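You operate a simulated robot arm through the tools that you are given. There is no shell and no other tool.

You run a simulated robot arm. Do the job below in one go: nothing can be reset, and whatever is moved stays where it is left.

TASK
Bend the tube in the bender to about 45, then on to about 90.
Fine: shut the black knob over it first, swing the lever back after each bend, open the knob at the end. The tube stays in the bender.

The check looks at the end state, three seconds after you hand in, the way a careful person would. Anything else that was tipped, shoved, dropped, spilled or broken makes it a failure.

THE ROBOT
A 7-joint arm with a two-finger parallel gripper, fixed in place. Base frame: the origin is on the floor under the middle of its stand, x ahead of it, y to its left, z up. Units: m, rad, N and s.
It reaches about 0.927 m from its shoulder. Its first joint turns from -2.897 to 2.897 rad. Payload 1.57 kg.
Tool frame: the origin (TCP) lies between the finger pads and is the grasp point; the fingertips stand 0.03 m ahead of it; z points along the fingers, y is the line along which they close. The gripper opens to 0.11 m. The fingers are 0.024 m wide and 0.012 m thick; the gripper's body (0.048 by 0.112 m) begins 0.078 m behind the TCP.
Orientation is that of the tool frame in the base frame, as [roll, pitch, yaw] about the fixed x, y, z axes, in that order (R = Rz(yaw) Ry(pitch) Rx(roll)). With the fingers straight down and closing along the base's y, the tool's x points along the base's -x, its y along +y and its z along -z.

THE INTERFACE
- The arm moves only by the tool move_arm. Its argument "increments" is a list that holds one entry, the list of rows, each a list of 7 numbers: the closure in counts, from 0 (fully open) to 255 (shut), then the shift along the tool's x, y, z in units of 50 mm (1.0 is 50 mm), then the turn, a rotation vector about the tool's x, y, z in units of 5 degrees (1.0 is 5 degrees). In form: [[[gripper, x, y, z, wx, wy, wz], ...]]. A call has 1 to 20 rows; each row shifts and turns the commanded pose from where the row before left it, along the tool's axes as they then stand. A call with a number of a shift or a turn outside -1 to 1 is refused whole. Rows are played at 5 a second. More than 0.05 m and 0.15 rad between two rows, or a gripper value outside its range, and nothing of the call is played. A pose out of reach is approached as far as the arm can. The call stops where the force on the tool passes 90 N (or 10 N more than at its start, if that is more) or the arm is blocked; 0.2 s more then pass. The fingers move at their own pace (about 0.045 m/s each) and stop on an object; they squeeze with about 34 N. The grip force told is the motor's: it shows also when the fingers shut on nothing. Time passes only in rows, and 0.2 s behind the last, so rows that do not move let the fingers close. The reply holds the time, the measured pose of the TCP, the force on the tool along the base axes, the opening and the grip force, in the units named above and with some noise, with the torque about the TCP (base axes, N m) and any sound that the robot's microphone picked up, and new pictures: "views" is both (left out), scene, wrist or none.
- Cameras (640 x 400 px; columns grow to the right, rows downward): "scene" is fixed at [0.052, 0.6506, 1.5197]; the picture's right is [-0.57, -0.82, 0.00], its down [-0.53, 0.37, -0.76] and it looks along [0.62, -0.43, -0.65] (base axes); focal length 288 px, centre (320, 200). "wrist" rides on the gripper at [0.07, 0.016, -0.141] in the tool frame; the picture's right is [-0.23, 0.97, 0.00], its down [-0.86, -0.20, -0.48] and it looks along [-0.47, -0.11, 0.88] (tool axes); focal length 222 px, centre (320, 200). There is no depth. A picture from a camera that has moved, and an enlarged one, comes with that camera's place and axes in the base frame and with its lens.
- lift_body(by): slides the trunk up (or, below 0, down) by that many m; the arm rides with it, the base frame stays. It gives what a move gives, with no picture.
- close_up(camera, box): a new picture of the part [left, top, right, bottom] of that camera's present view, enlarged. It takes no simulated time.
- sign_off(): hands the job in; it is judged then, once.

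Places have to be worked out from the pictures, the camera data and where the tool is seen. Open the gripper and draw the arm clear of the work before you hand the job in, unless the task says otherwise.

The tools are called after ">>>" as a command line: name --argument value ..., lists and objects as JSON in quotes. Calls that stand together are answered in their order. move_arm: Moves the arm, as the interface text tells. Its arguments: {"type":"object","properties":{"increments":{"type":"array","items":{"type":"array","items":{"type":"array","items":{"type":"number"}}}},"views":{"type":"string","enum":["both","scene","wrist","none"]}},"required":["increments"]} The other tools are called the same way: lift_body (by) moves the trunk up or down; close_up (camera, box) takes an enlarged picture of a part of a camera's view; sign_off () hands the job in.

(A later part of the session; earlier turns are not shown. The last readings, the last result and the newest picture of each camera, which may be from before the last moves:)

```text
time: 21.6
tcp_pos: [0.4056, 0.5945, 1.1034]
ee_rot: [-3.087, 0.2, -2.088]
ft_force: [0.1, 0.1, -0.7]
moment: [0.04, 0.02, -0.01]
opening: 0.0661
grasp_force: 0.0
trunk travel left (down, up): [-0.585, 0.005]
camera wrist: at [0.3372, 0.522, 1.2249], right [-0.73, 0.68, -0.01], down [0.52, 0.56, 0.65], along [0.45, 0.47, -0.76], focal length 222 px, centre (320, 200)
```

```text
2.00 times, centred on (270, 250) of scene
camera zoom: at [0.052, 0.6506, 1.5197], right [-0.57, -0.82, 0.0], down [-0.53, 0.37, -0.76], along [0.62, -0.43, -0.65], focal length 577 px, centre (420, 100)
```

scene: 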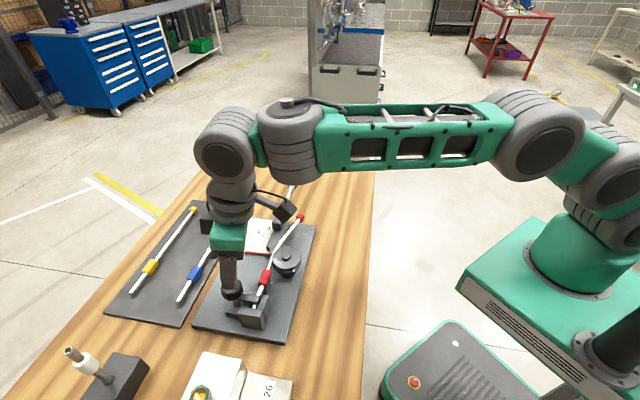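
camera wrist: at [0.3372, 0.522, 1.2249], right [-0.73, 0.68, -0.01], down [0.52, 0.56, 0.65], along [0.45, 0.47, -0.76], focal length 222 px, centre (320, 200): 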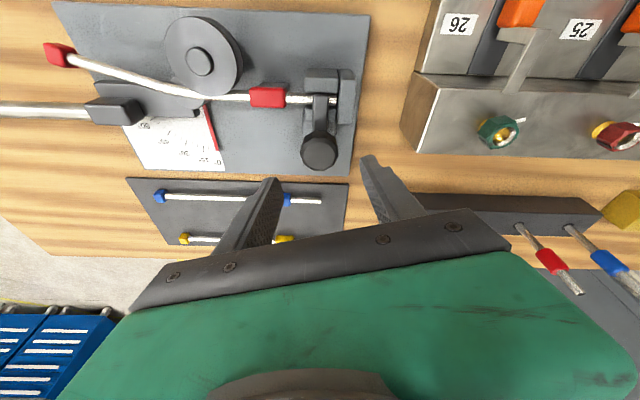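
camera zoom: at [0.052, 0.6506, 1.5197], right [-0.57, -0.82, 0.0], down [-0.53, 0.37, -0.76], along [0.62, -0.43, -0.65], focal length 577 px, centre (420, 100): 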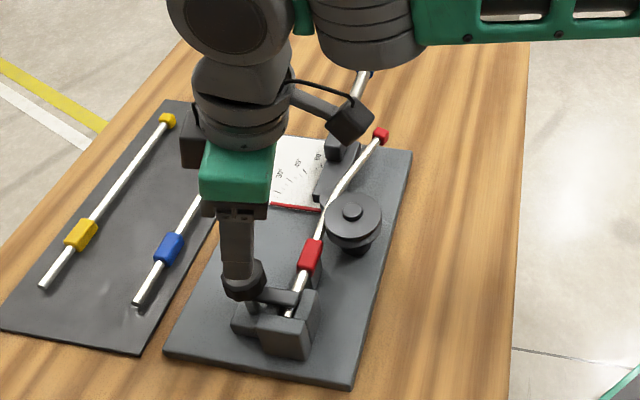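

The bender is clear: pointer on 0°, tube free end pre-bent roughly 15–20°, lever rod parallel to the plate on the far side of the tube. I'll turn the gripper 75° so its fingers straddle across the lever rod, keeping the outward lean, before moving along to the lever.

>>> move_arm --increments '[[[80, 0, 0, -0.2, 0, 0, -1], [80, 0, 0, 0, 0, 0, -1], [80, 0, 0, 0, 0, 0, -1], [80, 0, 0, 0, 0, 0, -1], [80, 0, 0, 0, 0, 0, -1], [80, 0, 0, 0, 0, 0, -1], [80, 0, 0, 0, 0, 0, -1], [80, 0, 0, 0, 0, 0, -1], [80, 0, 0, 0, 0, 0, -1], [80, 0, 0, 0, 0, 0, -1], [80, 0, 0, 0, 0, 0, -1], [80, 0, 0, 0, 0, 0, -1], [80, 0, 0, 0, 0, 0, -1], [80, 0, 0, 0, 0, 0, -1], [80, 0, 0, 0, 0, 0, -1], [80, 0, 0, 0, 0, 0, 0]]]' --views "both"

```text
time: 25.0
tcp_pos: [0.404, 0.5932, 1.1137]
ee_rot: [-2.933, 0.0, -0.782]
ft_force: [0.1, -1.0, -0.2]
moment: [0.02, -0.03, 0.01]
opening: 0.0753
grasp_force: 0.2
trunk travel left (down, up): [-0.585, 0.005]
camera wrist: at [0.4224, 0.5113, 1.2467], right [-0.83, -0.51, -0.2], down [-0.54, 0.67, 0.51], along [-0.13, 0.53, -0.84], focal length 222 px, centre (320, 200)
```

scene: 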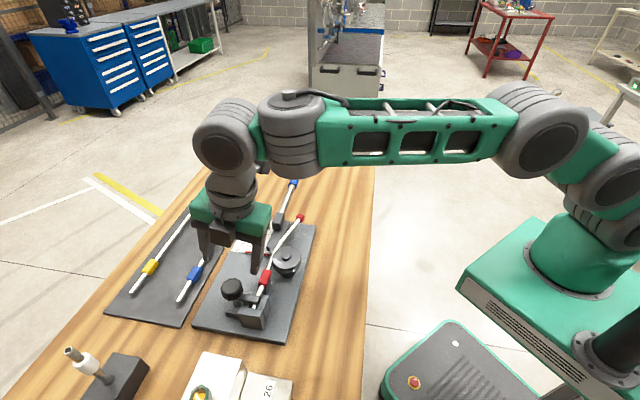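
wrist: 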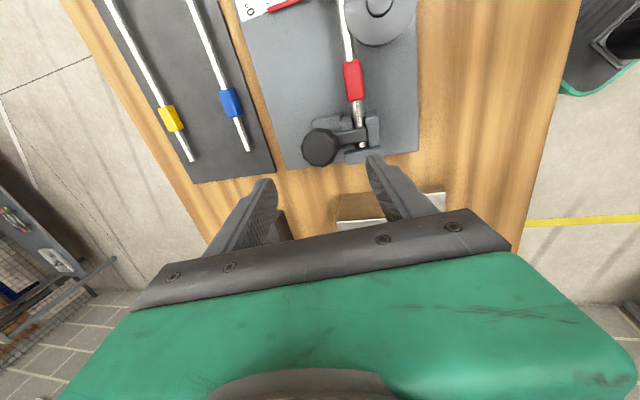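

The gripper now closes across the lever direction with the camera on the far side. I'll slide along the plate's long axis (tool x) about 0.29 m at this height, passing over the die, to sit above the lever rod.

>>> move_arm --increments '[[[80, 0.98, 0, 0, 0, 0, 0], [80, 0.98, 0, 0, 0, 0, 0], [80, 0.98, 0, 0, 0, 0, 0], [80, 0.98, 0, 0, 0, 0, 0], [80, 0.98, 0, 0, 0, 0, 0], [80, 0.98, 0, 0, 0, 0, 0], [80, 0, 0, 0, 0, 0, 0]]]' --views "both"

```text
time: 26.6
tcp_pos: [0.6128, 0.3877, 1.1135]
ee_rot: [-2.932, 0.0, -0.785]
ft_force: [-0.4, -0.5, -0.6]
moment: [0.01, -0.02, -0.01]
opening: 0.0757
grasp_force: 0.1
trunk travel left (down, up): [-0.585, 0.005]
camera wrist: at [0.6314, 0.3055, 1.2481], right [-0.83, -0.51, -0.2], down [-0.54, 0.67, 0.51], along [-0.13, 0.53, -0.84], focal length 222 px, centre (320, 200)
```

scene: 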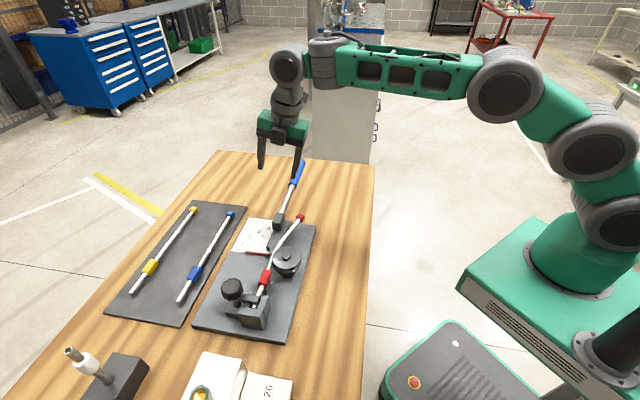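
wrist: 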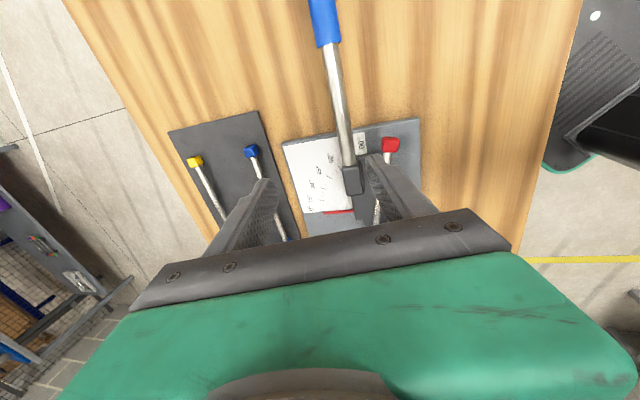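

The lever rod and blue handle are in view ahead of the fingers. Close-ups to triangulate the rod's line and height.

>>> close_up --camera "wrist" --box '[240, 0, 440, 240]'

>>> close_up --camera "scene" --box '[230, 100, 330, 260]'

```text
1.67 times, centred on (340, 120) of wrist
camera zoom: at [0.6314, 0.3055, 1.2481], right [-0.83, -0.51, -0.2], down [-0.54, 0.67, 0.51], along [-0.13, 0.53, -0.84], focal length 370 px, centre (287, 333)
```

zoom: 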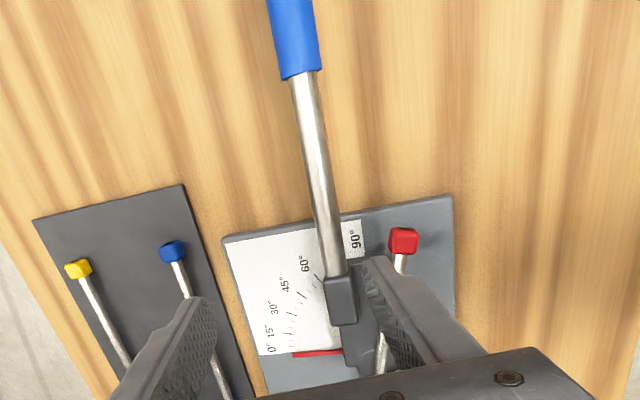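

```text
2.50 times, centred on (280, 180) of scene
camera zoom: at [0.052, 0.6506, 1.5197], right [-0.57, -0.82, 0.0], down [-0.53, 0.37, -0.76], along [0.62, -0.43, -0.65], focal length 721 px, centre (420, 250)
```

zoom: 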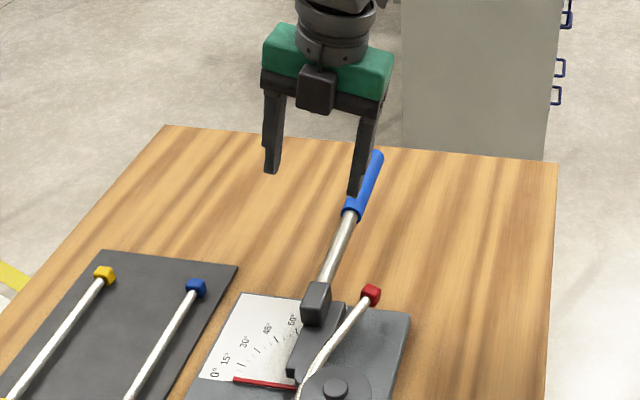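

Triangulated: rod at z≈0.967, parallel to the plate, 0.05 m off the die axis, with the blue handle from 0.27 to 0.41 m out. I'll hover over the rod about 0.245 m out at (0.663, 0.334), tips still above it, and check alignment.

>>> move_arm --increments '[[[80, 0.49, 0.121, 0.51, 0, 0, 0], [80, 0.49, 0.121, 0.51, 0, 0, 0], [80, 0.49, 0.121, 0.51, 0, 0, 0], [80, 0, 0, 0, 0, 0, 0]]]' --views "both"

>>> close_up --camera "wrist" --box '[200, 40, 440, 240]'

```text
time: 27.6
tcp_pos: [0.664, 0.3323, 1.0338]
ee_rot: [-2.933, 0.001, -0.785]
ft_force: [-1.2, 0.5, -0.4]
moment: [-0.01, 0.0, -0.02]
opening: 0.0755
grasp_force: 0.0
trunk travel left (down, up): [-0.585, 0.005]
camera wrist: at [0.6822, 0.2497, 1.1671], right [-0.83, -0.51, -0.2], down [-0.54, 0.67, 0.51], along [-0.13, 0.53, -0.84], focal length 222 px, centre (320, 200)
```

scene: 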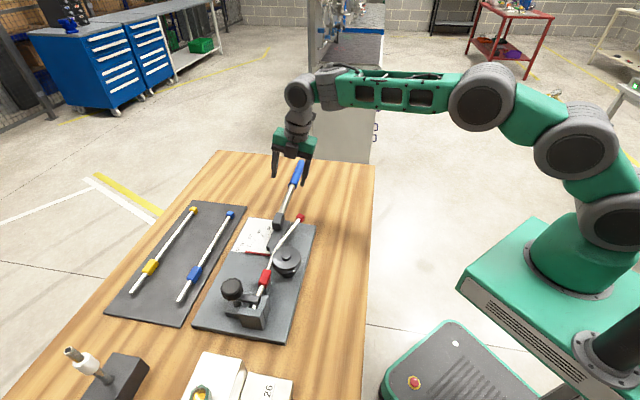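
wrist: 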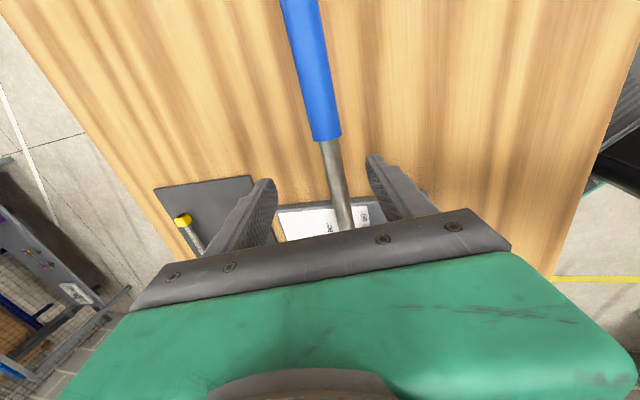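

```text
2.00 times, centred on (320, 140) of wrist
camera zoom: at [0.6822, 0.2497, 1.1671], right [-0.83, -0.51, -0.2], down [-0.54, 0.67, 0.51], along [-0.13, 0.53, -0.84], focal length 444 px, centre (320, 320)
```

zoom: 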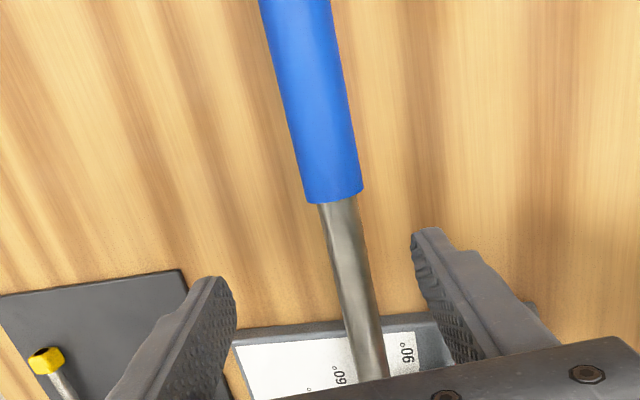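

The rod sits centred between the fingers. I'll descend vertically to the rod height and close on it.

>>> move_arm --increments '[[[80, 0, 0.14, 0.655, 0, 0, 0], [80, 0, 0.14, 0.655, 0, 0, 0], [80, 0, 0, 0, 0, 0, 0]]]' --views "both"

>>> close_up --camera "wrist" --box '[200, 40, 440, 240]'

>>> close_up --camera "scene" --box '[220, 110, 340, 270]'

```text
time: 28.4
tcp_pos: [0.6634, 0.3327, 0.9678]
ee_rot: [-2.933, 0.0, -0.785]
ft_force: [-0.4, 0.6, 0.1]
moment: [0.0, -0.01, 0.02]
opening: 0.0756
grasp_force: 0.1
trunk travel left (down, up): [-0.585, 0.005]
camera wrist: at [0.6809, 0.2503, 1.1005], right [-0.83, -0.51, -0.2], down [-0.54, 0.67, 0.51], along [-0.13, 0.53, -0.84], focal length 222 px, centre (320, 200)
```

scene: 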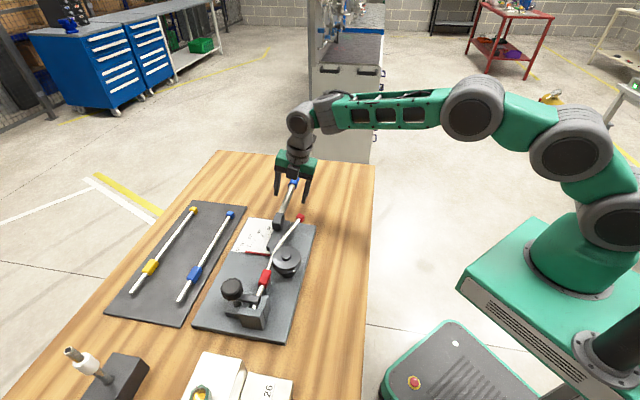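
wrist: 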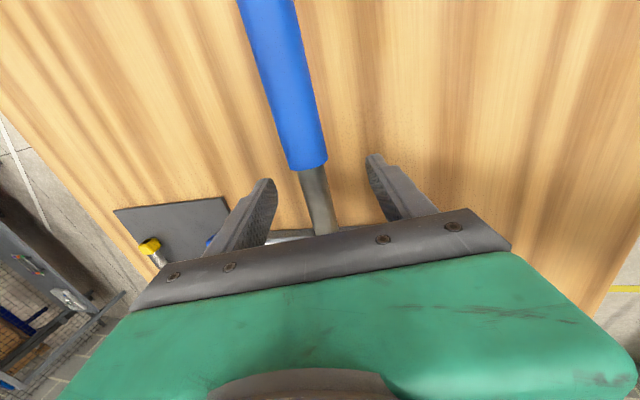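

```text
2.00 times, centred on (320, 140) of wrist
camera zoom: at [0.6809, 0.2503, 1.1005], right [-0.83, -0.51, -0.2], down [-0.54, 0.67, 0.51], along [-0.13, 0.53, -0.84], focal length 444 px, centre (320, 320)
```

zoom: 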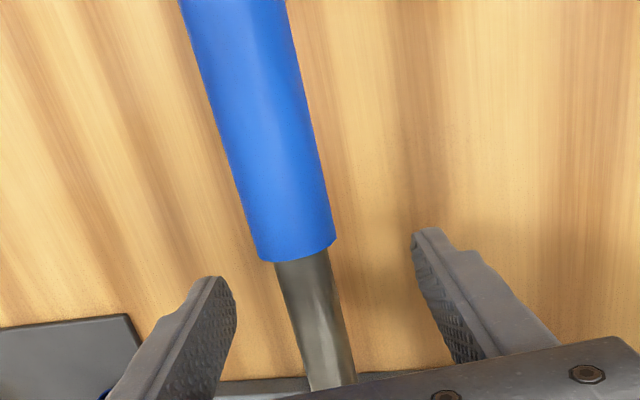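

```text
2.50 times, centred on (280, 190) of scene
camera zoom: at [0.052, 0.6506, 1.5197], right [-0.57, -0.82, 0.0], down [-0.53, 0.37, -0.76], along [0.62, -0.43, -0.65], focal length 721 px, centre (420, 225)
```

zoom: 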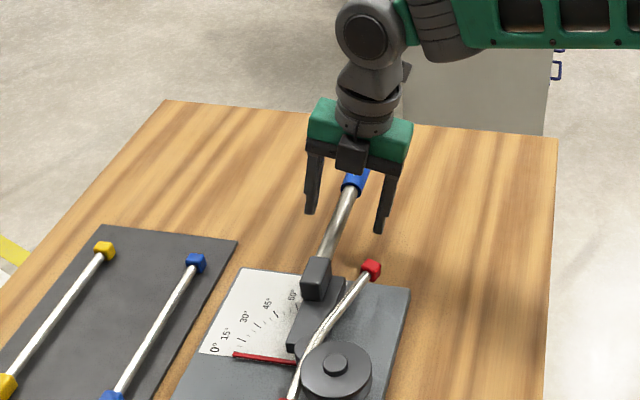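

Rod is between the fingers at the right height. Closing on it.

>>> move_arm --increments '[[[150, 0, 0, 0, 0, 0, 0], [255, 0, 0, 0, 0, 0, 0], [255, 0, 0, 0, 0, 0, 0], [255, 0, 0, 0, 0, 0, 0], [255, 0, 0, 0, 0, 0, 0]]]' --views "both"

>>> close_up --camera "scene" --box '[220, 170, 340, 270]'

```text
time: 29.6
tcp_pos: [0.6635, 0.3328, 0.9688]
ee_rot: [-2.933, 0.001, -0.787]
ft_force: [1.1, 1.2, 1.4]
moment: [0.1, 0.12, -0.54]
opening: 0.0188
grasp_force: 28.0
trunk travel left (down, up): [-0.585, 0.005]
camera wrist: at [0.6811, 0.2503, 1.1012], right [-0.83, -0.51, -0.2], down [-0.54, 0.67, 0.51], along [-0.12, 0.53, -0.84], focal length 222 px, centre (320, 200)
```

scene: 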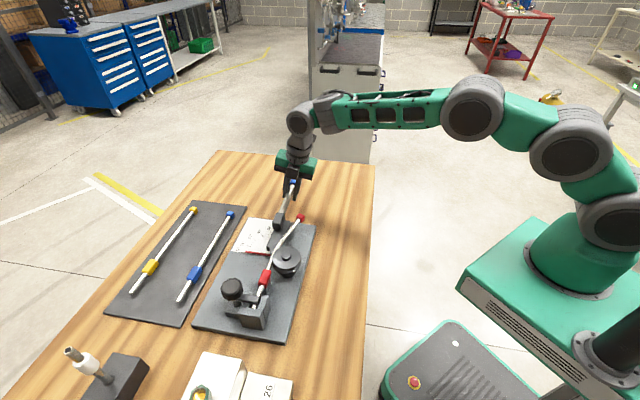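
wrist: 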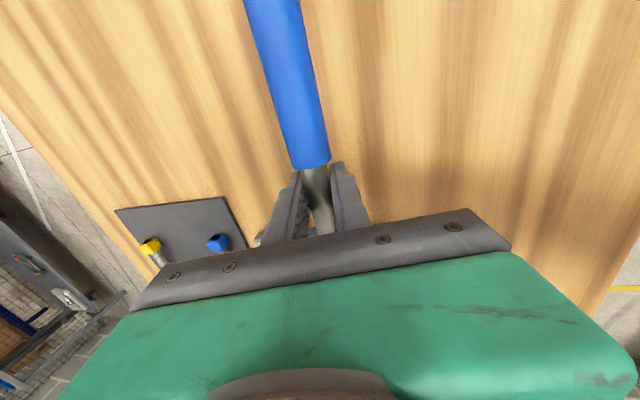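

```text
4.00 times, centred on (280, 220) of scene
camera zoom: at [0.052, 0.6506, 1.5197], right [-0.57, -0.82, 0.0], down [-0.53, 0.37, -0.76], along [0.62, -0.43, -0.65], focal length 1154 px, centre (480, 120)
```

zoom: 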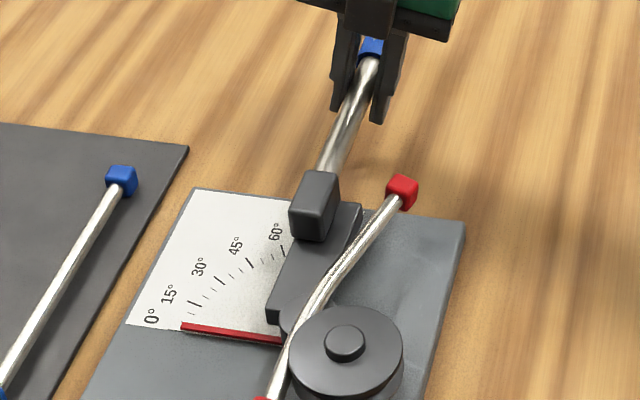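

Gripped on the rod (18.8 mm). I'll swing the lever clockwise about the die in small arc steps, first 20°, watching the force.

>>> move_arm --increments '[[[255, 0.058, 0.338, -0.072, 0, 0.166, 0.782], [255, 0.058, 0.338, -0.072, 0, 0.166, 0.782], [255, 0.058, 0.338, -0.072, 0, 0.166, 0.782], [255, 0.058, 0.338, -0.072, 0, 0.166, 0.782], [255, 0.058, 0.338, -0.072, 0, 0.166, 0.782]]]' --views "both"

>>> close_up --camera "scene" --box '[220, 170, 340, 270]'

```text
time: 30.8
tcp_pos: [0.6019, 0.2799, 0.9686]
ee_rot: [-2.929, 0.0, -1.123]
ft_force: [-11.1, 51.3, 5.5]
moment: [0.27, -0.38, -1.25]
opening: 0.0198
grasp_force: 33.3
trunk travel left (down, up): [-0.585, 0.005]
camera wrist: at [0.5913, 0.1957, 1.1007], right [-0.96, -0.21, -0.21], down [-0.29, 0.81, 0.51], along [0.06, 0.55, -0.84], focal length 222 px, centre (320, 200)
```

scene: 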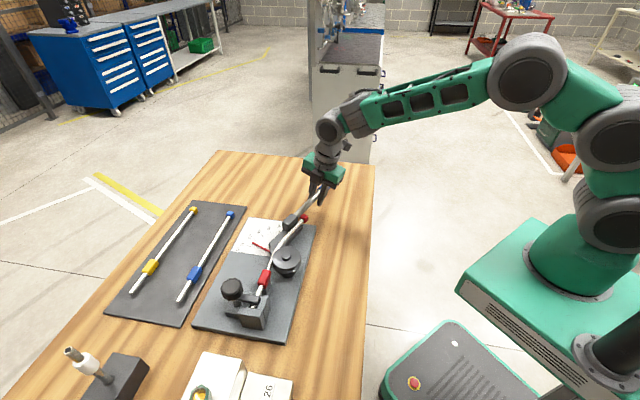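
wrist: 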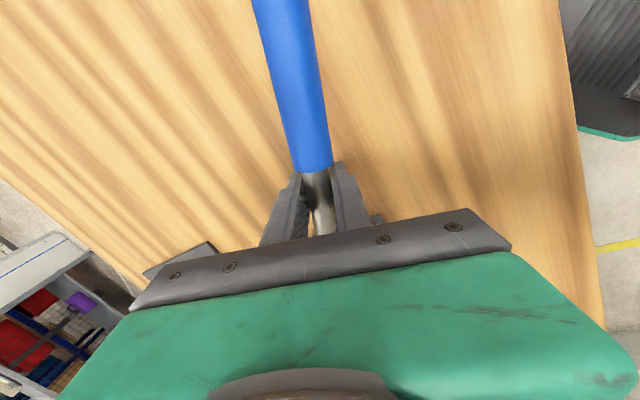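

```text
4.00 times, centred on (280, 220) of scene
camera zoom: at [0.052, 0.6506, 1.5197], right [-0.57, -0.82, 0.0], down [-0.53, 0.37, -0.76], along [0.62, -0.43, -0.65], focal length 1154 px, centre (480, 120)
```

zoom: 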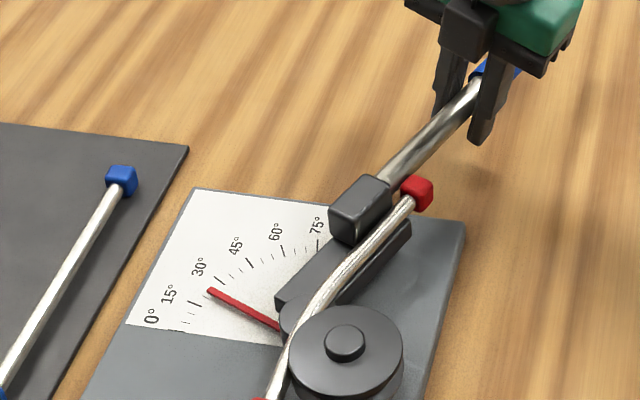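

The scale arc and the motion show the lever pivots not at the die but at about (0.513, 0.470), so my arc pulled ~50 N along the rod; the sideways load is only ~10 N. Pointer reads about 21°. I'll ease inward 10 mm and continue on the corrected arc.

>>> move_arm --increments '[[[255, -0.2, 0, 0, 0, 0, 0], [255, -0.01, 0.287, -0.061, 0, 0.166, 0.782], [255, -0.01, 0.287, -0.061, 0, 0.166, 0.782], [255, -0.01, 0.287, -0.061, 0, 0.166, 0.782]]]' --views "both"

>>> close_up --camera "scene" --box '[220, 170, 340, 270]'

```text
time: 31.8
tcp_pos: [0.5605, 0.2622, 0.9665]
ee_rot: [-2.932, -0.002, -1.349]
ft_force: [12.4, 5.5, 8.2]
moment: [-0.47, -0.03, -1.13]
opening: 0.0195
grasp_force: 33.3
trunk travel left (down, up): [-0.585, 0.005]
camera wrist: at [0.5317, 0.1833, 1.1009], right [-0.98, 0.01, -0.2], down [-0.1, 0.86, 0.51], along [0.18, 0.52, -0.84], focal length 222 px, centre (320, 200)
```

scene: 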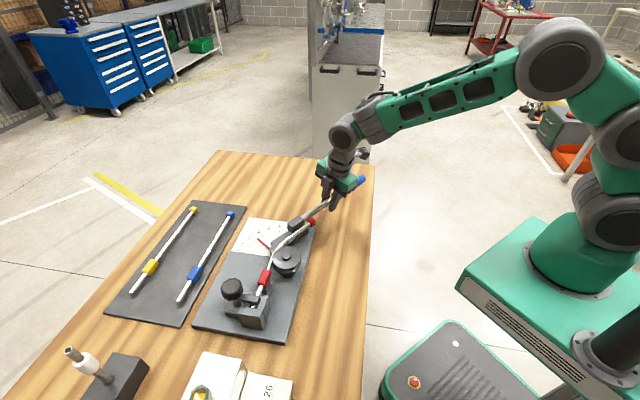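
wrist: 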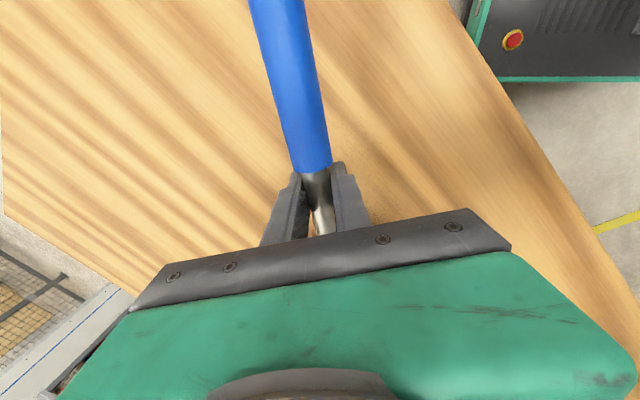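

```text
4.00 times, centred on (280, 220) of scene
camera zoom: at [0.052, 0.6506, 1.5197], right [-0.57, -0.82, 0.0], down [-0.53, 0.37, -0.76], along [0.62, -0.43, -0.65], focal length 1154 px, centre (480, 120)
```

zoom: 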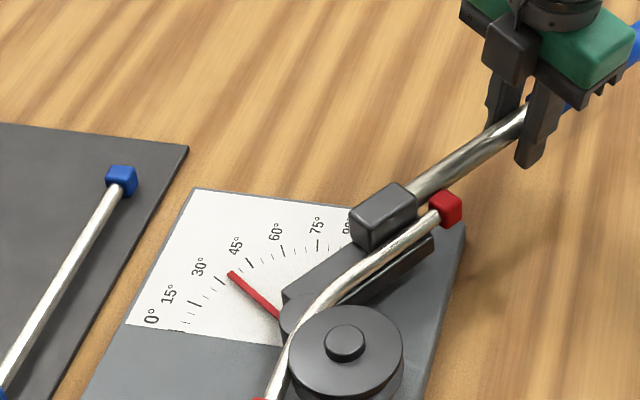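

Axial load is gone and the sideways load is ~12 N; the pointer now reads about 34°. I'll continue ~10° to the 45° mark.

>>> move_arm --increments '[[[255, -0.01, 0.287, -0.061, 0, 0.166, 0.782], [255, -0.01, 0.287, -0.061, 0, 0.166, 0.782], [255, -0.004, 0.158, -0.034, 0, 0.092, 0.43], [255, 0, 0, 0, 0, 0, 0]]]' --views "both"

>>> close_up --camera "scene" --box '[220, 170, 340, 270]'

```text
time: 32.8
tcp_pos: [0.5231, 0.2543, 0.968]
ee_rot: [-2.935, -0.002, -1.528]
ft_force: [16.1, -28.2, 6.8]
moment: [0.23, 0.04, -0.89]
opening: 0.0193
grasp_force: 33.2
trunk travel left (down, up): [-0.585, 0.005]
camera wrist: at [0.4811, 0.1824, 1.101], right [-0.96, 0.19, -0.2], down [0.06, 0.86, 0.51], along [0.27, 0.48, -0.84], focal length 222 px, centre (320, 200)
```

scene: 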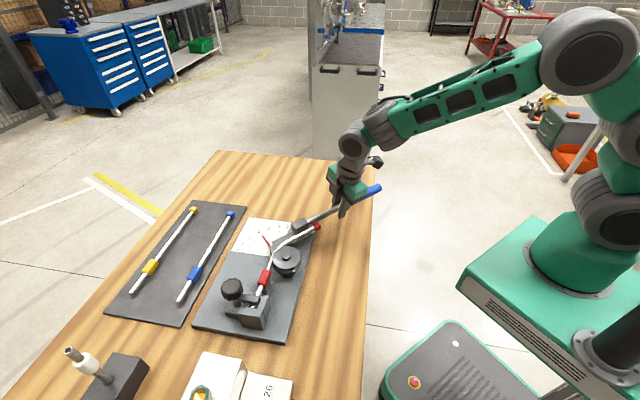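
wrist: 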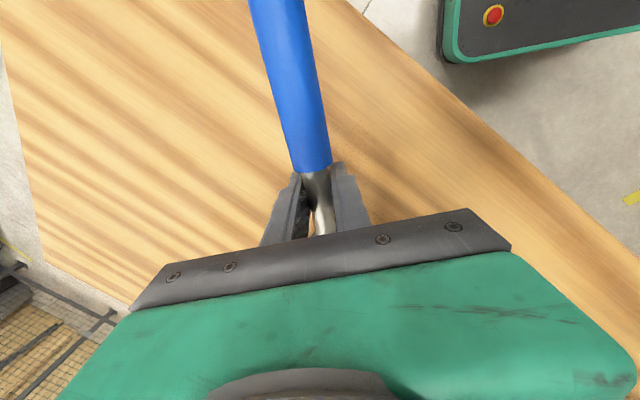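

```text
4.00 times, centred on (280, 220) of scene
camera zoom: at [0.052, 0.6506, 1.5197], right [-0.57, -0.82, 0.0], down [-0.53, 0.37, -0.76], along [0.62, -0.43, -0.65], focal length 1154 px, centre (480, 120)
```

zoom: 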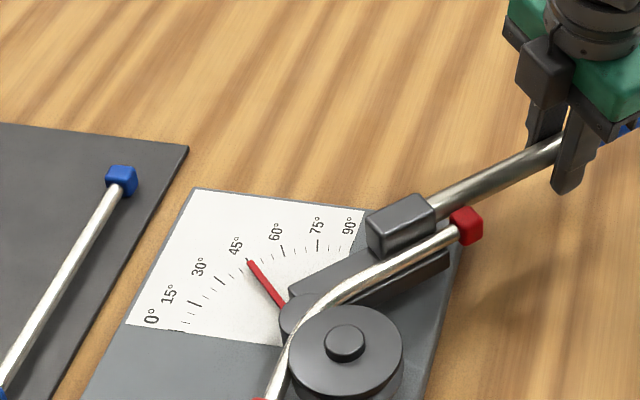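

Pointer sits on 45°. I'll fit the pivot better ((0.497, 0.463), R≈0.21) and back the lever off ~16° to see how far the tube springs back.

>>> move_arm --increments '[[[255, 0.085, -0.286, 0.061, 0, -0.166, -0.782], [255, -0.035, -0.286, 0.061, 0, -0.166, -0.782], [255, -0.035, -0.286, 0.061, 0, -0.166, -0.782], [255, -0.035, -0.286, 0.061, 0, -0.166, -0.782], [255, 0, 0, 0, 0, 0, 0]]]' --views "both"

>>> close_up --camera "scene" --box '[220, 170, 340, 270]'

>>> close_up --camera "scene" --box '[220, 200, 340, 350]'

```text
time: 34.0
tcp_pos: [0.5795, 0.2695, 0.9674]
ee_rot: [-2.931, 0.0, -1.242]
ft_force: [4.4, 2.4, 3.2]
moment: [0.8, 0.13, -0.74]
opening: 0.0195
grasp_force: 33.4
trunk travel left (down, up): [-0.585, 0.005]
camera wrist: at [0.5593, 0.1878, 1.1005], right [-0.97, -0.09, -0.2], down [-0.19, 0.84, 0.51], along [0.12, 0.54, -0.84], focal length 222 px, centre (320, 200)
```

scene: 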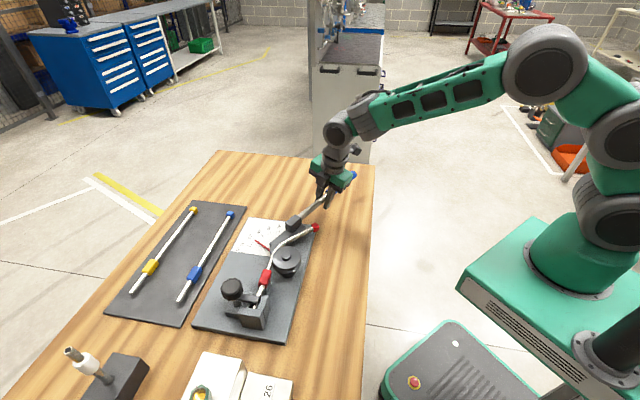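
wrist: 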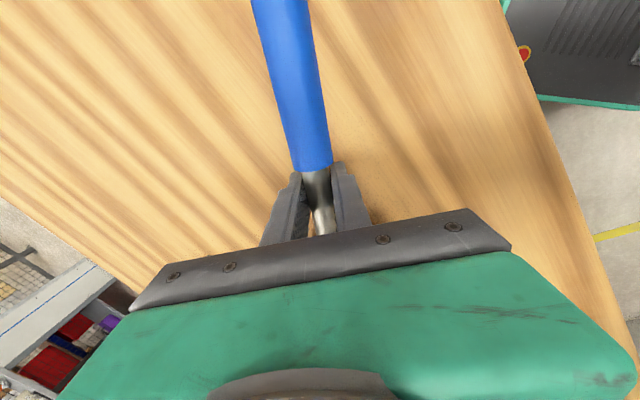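

```text
4.00 times, centred on (280, 220) of scene
camera zoom: at [0.052, 0.6506, 1.5197], right [-0.57, -0.82, 0.0], down [-0.53, 0.37, -0.76], along [0.62, -0.43, -0.65], focal length 1154 px, centre (480, 120)
```

zoom: 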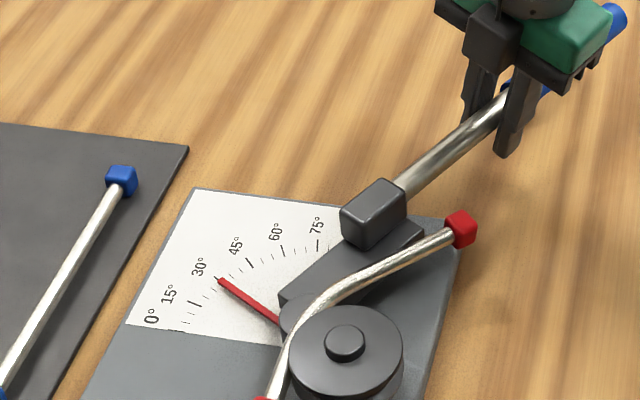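

```text
2.67 times, centred on (280, 275) of scene
camera zoom: at [0.052, 0.6506, 1.5197], right [-0.57, -0.82, 0.0], down [-0.53, 0.37, -0.76], along [0.62, -0.43, -0.65], focal length 769 px, centre (427, 0)
```

zoom: 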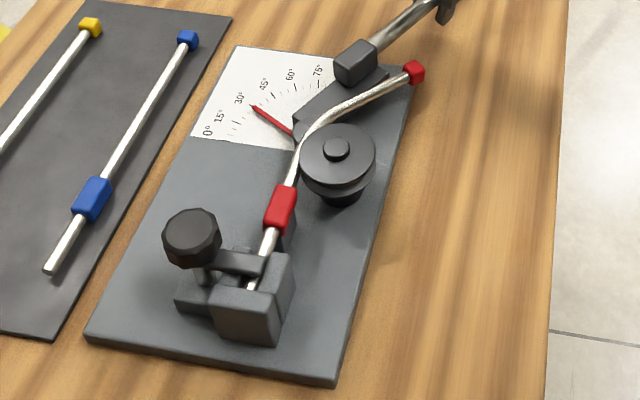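

The tube came off the lever with only a few degrees of springback. I'll zoom tightly on the tube to measure its set angle.

>>> close_up --camera "scene" --box '[280, 220, 324, 250]'

>>> close_up --camera "scene" --box '[240, 240, 300, 310]'

```text
13.33 times, centred on (302, 235) of scene
camera zoom: at [0.052, 0.6506, 1.5197], right [-0.57, -0.82, 0.0], down [-0.53, 0.37, -0.76], along [0.62, -0.43, -0.65], focal length 3847 px, centre (560, -267)
```

zoom: 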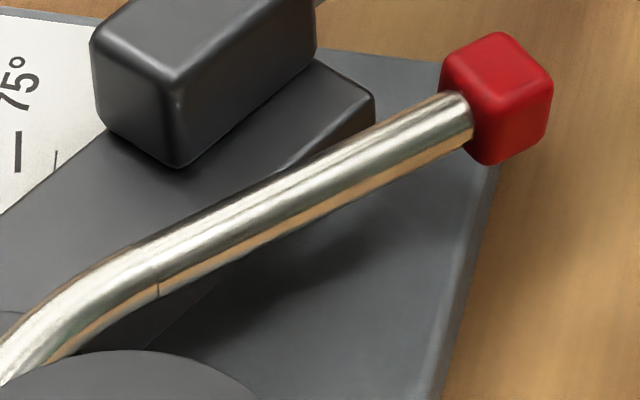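

```text
5.71 times, centred on (270, 275) of scene
camera zoom: at [0.052, 0.6506, 1.5197], right [-0.57, -0.82, 0.0], down [-0.53, 0.37, -0.76], along [0.62, -0.43, -0.65], focal length 1649 px, centre (606, -229)
```

zoom: 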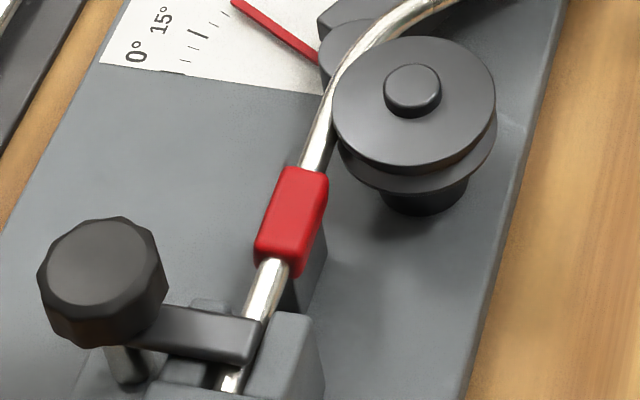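

The set angle works out to about 45–46° (free part along -91°, fixed part along -45°), so the first bend is good. Now I swing the lever back to 0.

>>> move_arm --increments '[[[255, -0.03, -0.286, 0.061, 0, -0.15, -0.704], [255, -0.03, -0.286, 0.061, 0, -0.15, -0.704], [255, -0.03, -0.286, 0.061, 0, -0.15, -0.704], [255, -0.033, -0.286, 0.061, 0, -0.15, -0.704], [255, -0.033, -0.286, 0.061, 0, -0.15, -0.704], [255, -0.033, -0.286, 0.061, 0, -0.15, -0.704], [255, -0.033, -0.286, 0.061, 0, -0.15, -0.704], [255, 0, 0, 0, 0, 0, 0]]]' --views "both"

>>> close_up --camera "scene" --box '[220, 170, 340, 270]'

```text
time: 35.8
tcp_pos: [0.6629, 0.3297, 0.9682]
ee_rot: [-2.931, -0.001, -0.799]
ft_force: [5.1, -0.2, -5.9]
moment: [0.06, 0.12, -0.55]
opening: 0.0186
grasp_force: 33.1
trunk travel left (down, up): [-0.585, 0.005]
camera wrist: at [0.6787, 0.2464, 1.1007], right [-0.84, -0.5, -0.2], down [-0.53, 0.68, 0.51], along [-0.12, 0.54, -0.84], focal length 222 px, centre (320, 200)
```

scene: 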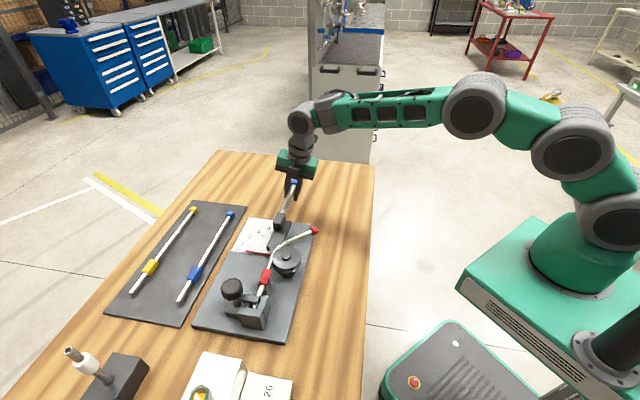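
wrist: 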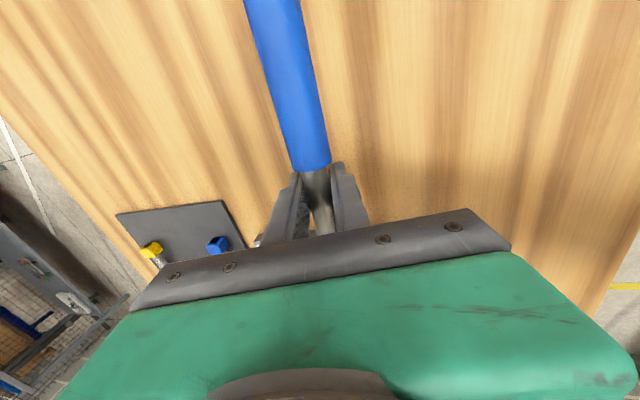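

```text
4.00 times, centred on (280, 220) of scene
camera zoom: at [0.052, 0.6506, 1.5197], right [-0.57, -0.82, 0.0], down [-0.53, 0.37, -0.76], along [0.62, -0.43, -0.65], focal length 1154 px, centre (480, 120)
```

zoom: 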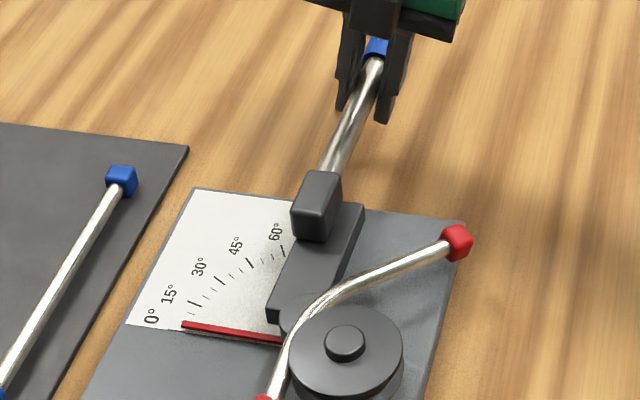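

Pointer is about 1° short of 0. The tube tip seems to have shifted since the back-off, so I'll check the collar and clamp region before finishing the return.

>>> close_up --camera "scene" --box '[220, 200, 340, 350]'

>>> close_up --camera "scene" --box '[240, 240, 300, 310]'

>>> close_up --camera "scene" --box '[280, 220, 324, 250]'

```text
2.67 times, centred on (280, 275) of scene
camera zoom: at [0.052, 0.6506, 1.5197], right [-0.57, -0.82, 0.0], down [-0.53, 0.37, -0.76], along [0.62, -0.43, -0.65], focal length 769 px, centre (427, 0)
```

zoom: 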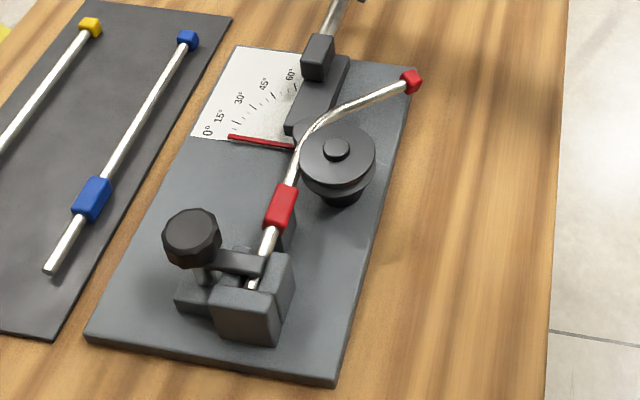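

```text
5.71 times, centred on (270, 275) of scene
camera zoom: at [0.052, 0.6506, 1.5197], right [-0.57, -0.82, 0.0], down [-0.53, 0.37, -0.76], along [0.62, -0.43, -0.65], focal length 1649 px, centre (606, -229)
```

zoom: 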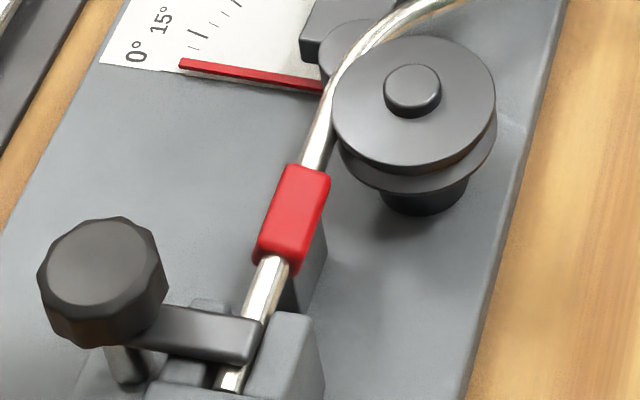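

```text
13.33 times, centred on (302, 235) of scene
camera zoom: at [0.052, 0.6506, 1.5197], right [-0.57, -0.82, 0.0], down [-0.53, 0.37, -0.76], along [0.62, -0.43, -0.65], focal length 3847 px, centre (560, -267)
```

zoom: 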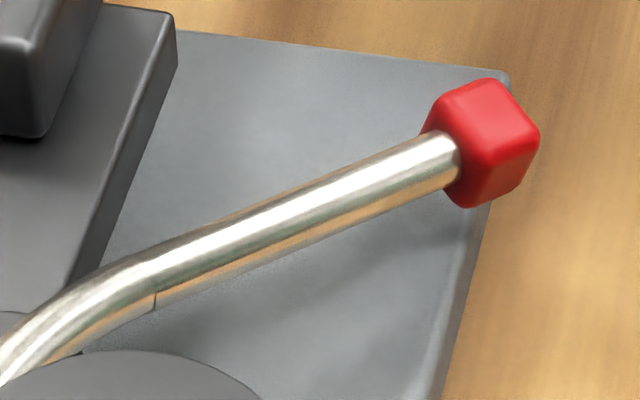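

The collar hasn't slid; it seems the free end has drooped a little (rolled about its axis) rather than bent further. I'll nudge the lever the last degree to its 0 stop.

>>> move_arm --increments '[[[255, -0.01, -0.1, 0.021, 0, -0.045, -0.2], [255, -0.005, -0.06, 0.013, 0, 0, 0], [255, 0, 0, 0, 0, 0, 0]]]' --views "none"

>>> close_up --camera "scene" --box '[220, 170, 340, 270]'

```text
time: 36.6
tcp_pos: [0.6652, 0.333, 0.968]
ee_rot: [-2.933, 0.002, -0.785]
ft_force: [-4.0, -14.0, -3.8]
moment: [0.34, 0.53, 0.3]
opening: 0.0186
grasp_force: 32.7
trunk travel left (down, up): [-0.585, 0.005]
```

```text
4.00 times, centred on (280, 220) of scene
camera zoom: at [0.052, 0.6506, 1.5197], right [-0.57, -0.82, 0.0], down [-0.53, 0.37, -0.76], along [0.62, -0.43, -0.65], focal length 1154 px, centre (480, 120)
```

zoom: 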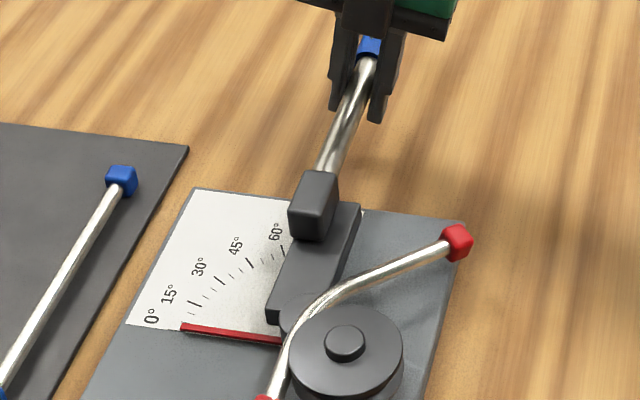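

The lever is back on its 0 stop (reaction ~13 N, pointer on 0). I'll release, lift straight up, and slide back over the bender for a look from above.

>>> move_arm --increments '[[[150, 0, 0.06, -0.013, 0, 0, 0], [80, 0, 0, 0, 0, 0, 0], [80, 0, 0, 0, 0, 0, 0], [80, 0, -0.14, -0.65, 0, 0, 0], [80, 0, -0.2, -0.92, 0, 0, 0], [80, 0, -0.2, -0.92, 0, 0, 0], [80, -0.98, 0, 0, 0, 0, 0], [80, -0.98, 0, 0, 0, 0, 0], [80, -0.98, 0, 0, 0, 0, 0], [80, -0.98, 0, 0, 0, 0, 0], [80, 0, 0, 0, 0, 0, 0]]]' --views "both"

```text
time: 39.0
tcp_pos: [0.5242, 0.4705, 1.0936]
ee_rot: [-2.932, 0.001, -0.788]
ft_force: [0.0, 0.3, 0.8]
moment: [-0.02, -0.04, 0.0]
opening: 0.0754
grasp_force: 0.1
trunk travel left (down, up): [-0.585, 0.005]
camera wrist: at [0.5428, 0.3877, 1.2278], right [-0.83, -0.51, -0.2], down [-0.54, 0.67, 0.51], along [-0.13, 0.53, -0.84], focal length 222 px, centre (320, 200)
```

scene: 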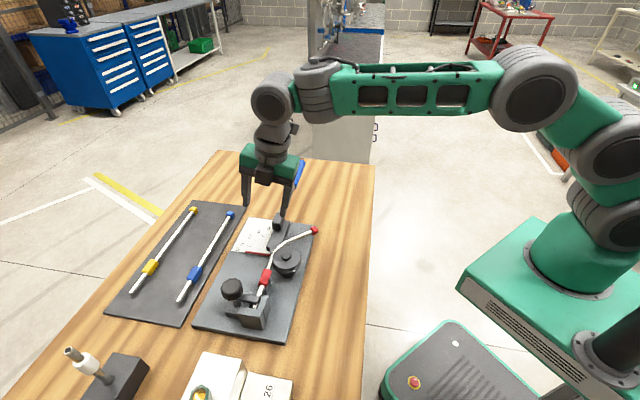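
wrist: 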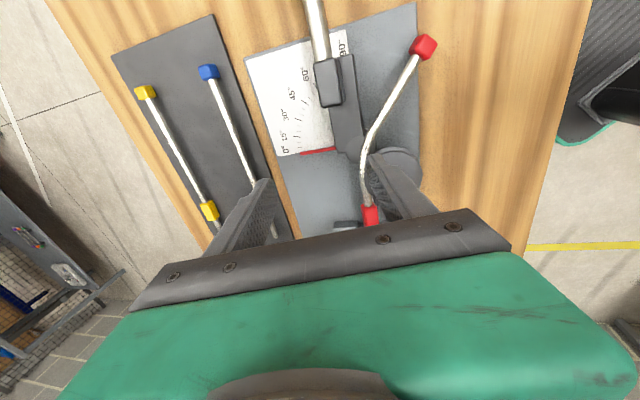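

>>> close_up --camera "wrist" --box '[280, 20, 460, 240]'

>>> close_up --camera "scene" --box '[250, 200, 330, 270]'

```text
1.82 times, centred on (370, 130) of wrist
camera zoom: at [0.5428, 0.3877, 1.2278], right [-0.83, -0.51, -0.2], down [-0.54, 0.67, 0.51], along [-0.13, 0.53, -0.84], focal length 404 px, centre (229, 327)
```

zoom: 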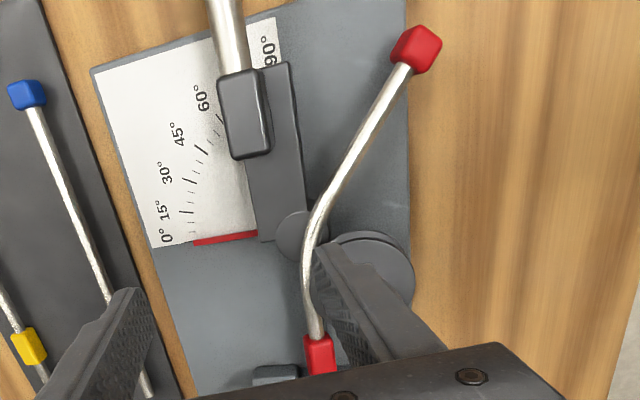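

```text
5.71 times, centred on (290, 235) of scene
camera zoom: at [0.052, 0.6506, 1.5197], right [-0.57, -0.82, 0.0], down [-0.53, 0.37, -0.76], along [0.62, -0.43, -0.65], focal length 1649 px, centre (491, 0)
```

zoom: 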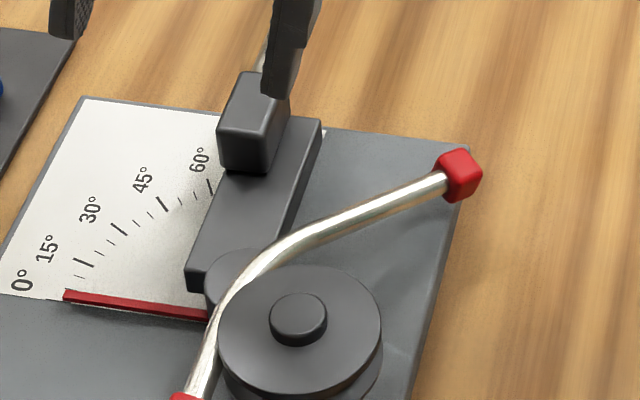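

The lever is at 0, the knob is still shut, the tube set is about 46°, and its free end droops about 1 cm, still within the lever bar's face. I'll return along the same path to re-grip the lever rod for the second bend.

>>> move_arm --increments '[[[80, 0.98, 0, 0, 0, 0, 0], [80, 0.98, 0, 0, 0, 0, 0], [80, 0.98, 0, 0, 0, 0, 0], [80, 0.98, 0, 0, 0, 0, 0], [80, 0, 0.2, 0.92, 0, 0, 0], [80, 0, 0.14, 0.65, 0, 0, 0], [80, 0, 0.1, 0.46, 0, 0, 0], [80, 0, 0.1, 0.46, 0, 0, 0], [80, 0, 0, 0, 0, 0, 0]]]' --views "both"

```text
time: 41.0
tcp_pos: [0.6634, 0.3334, 0.9666]
ee_rot: [-2.933, 0.001, -0.785]
ft_force: [0.3, -0.2, 0.6]
moment: [0.0, -0.02, -0.01]
opening: 0.0756
grasp_force: 0.1
trunk travel left (down, up): [-0.585, 0.005]
camera wrist: at [0.6816, 0.2499, 1.1], right [-0.83, -0.51, -0.2], down [-0.54, 0.67, 0.51], along [-0.13, 0.53, -0.84], focal length 222 px, centre (320, 200)
```

scene: 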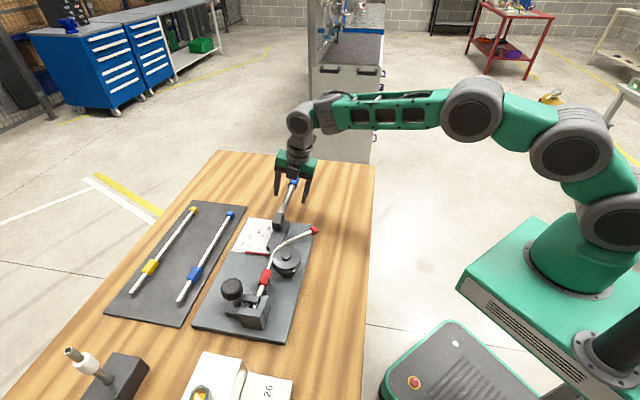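
wrist: 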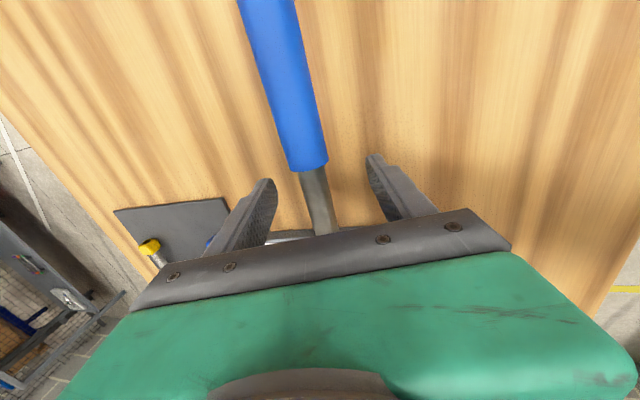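

Rod between fingers again. I'll close and swing on the corrected arc, first 32°, where no tube load is expected.

>>> move_arm --increments '[[[150, 0, 0, 0, 0, 0, 0], [255, 0, 0, 0, 0, 0, 0], [255, 0, 0, 0, 0, 0, 0], [255, 0, 0, 0, 0, 0, 0], [255, 0.025, 0.285, -0.061, 0, 0.166, 0.782], [255, 0.025, 0.285, -0.061, 0, 0.166, 0.782], [255, 0.025, 0.285, -0.061, 0, 0.166, 0.782], [255, 0.025, 0.285, -0.061, 0, 0.166, 0.782], [255, 0.025, 0.285, -0.061, 0, 0.166, 0.782], [255, 0.025, 0.285, -0.061, 0, 0.166, 0.782], [255, 0.025, 0.285, -0.061, 0, 0.166, 0.782], [255, 0.025, 0.285, -0.061, 0, 0.166, 0.782], [255, 0, 0, 0, 0, 0, 0]]]' --views "both"

>>> close_up --camera "scene" --box '[220, 170, 340, 270]'

```text
time: 43.8
tcp_pos: [0.5689, 0.2655, 0.9672]
ee_rot: [-2.93, 0.0, -1.339]
ft_force: [-9.9, 18.2, -1.9]
moment: [0.66, 0.2, 0.54]
opening: 0.0187
grasp_force: 33.1
trunk travel left (down, up): [-0.585, 0.005]
camera wrist: at [0.5415, 0.1873, 1.1007], right [-0.98, 0.0, -0.2], down [-0.1, 0.85, 0.51], along [0.17, 0.52, -0.84], focal length 222 px, centre (320, 200)
```

scene: 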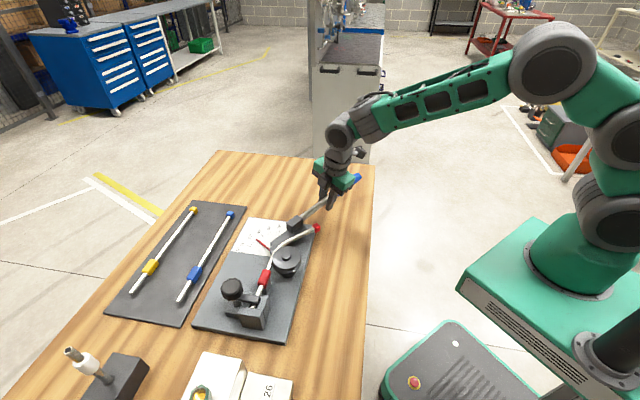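
wrist: 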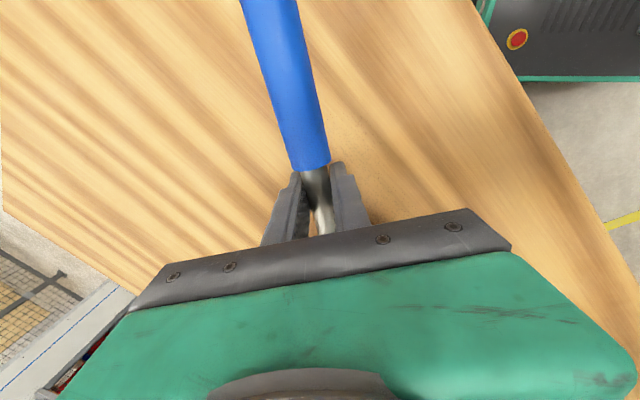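

```text
4.00 times, centred on (280, 220) of scene
camera zoom: at [0.052, 0.6506, 1.5197], right [-0.57, -0.82, 0.0], down [-0.53, 0.37, -0.76], along [0.62, -0.43, -0.65], focal length 1154 px, centre (480, 120)
```

zoom: 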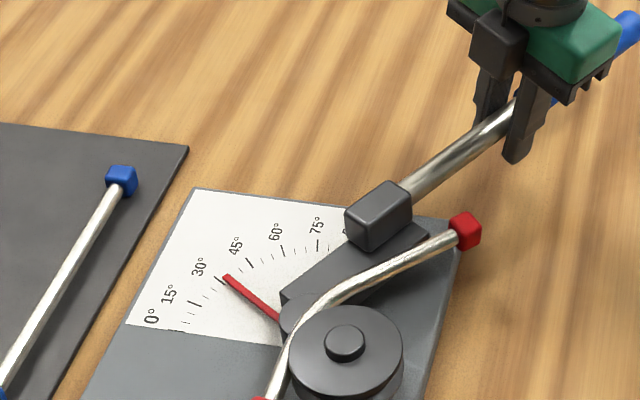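

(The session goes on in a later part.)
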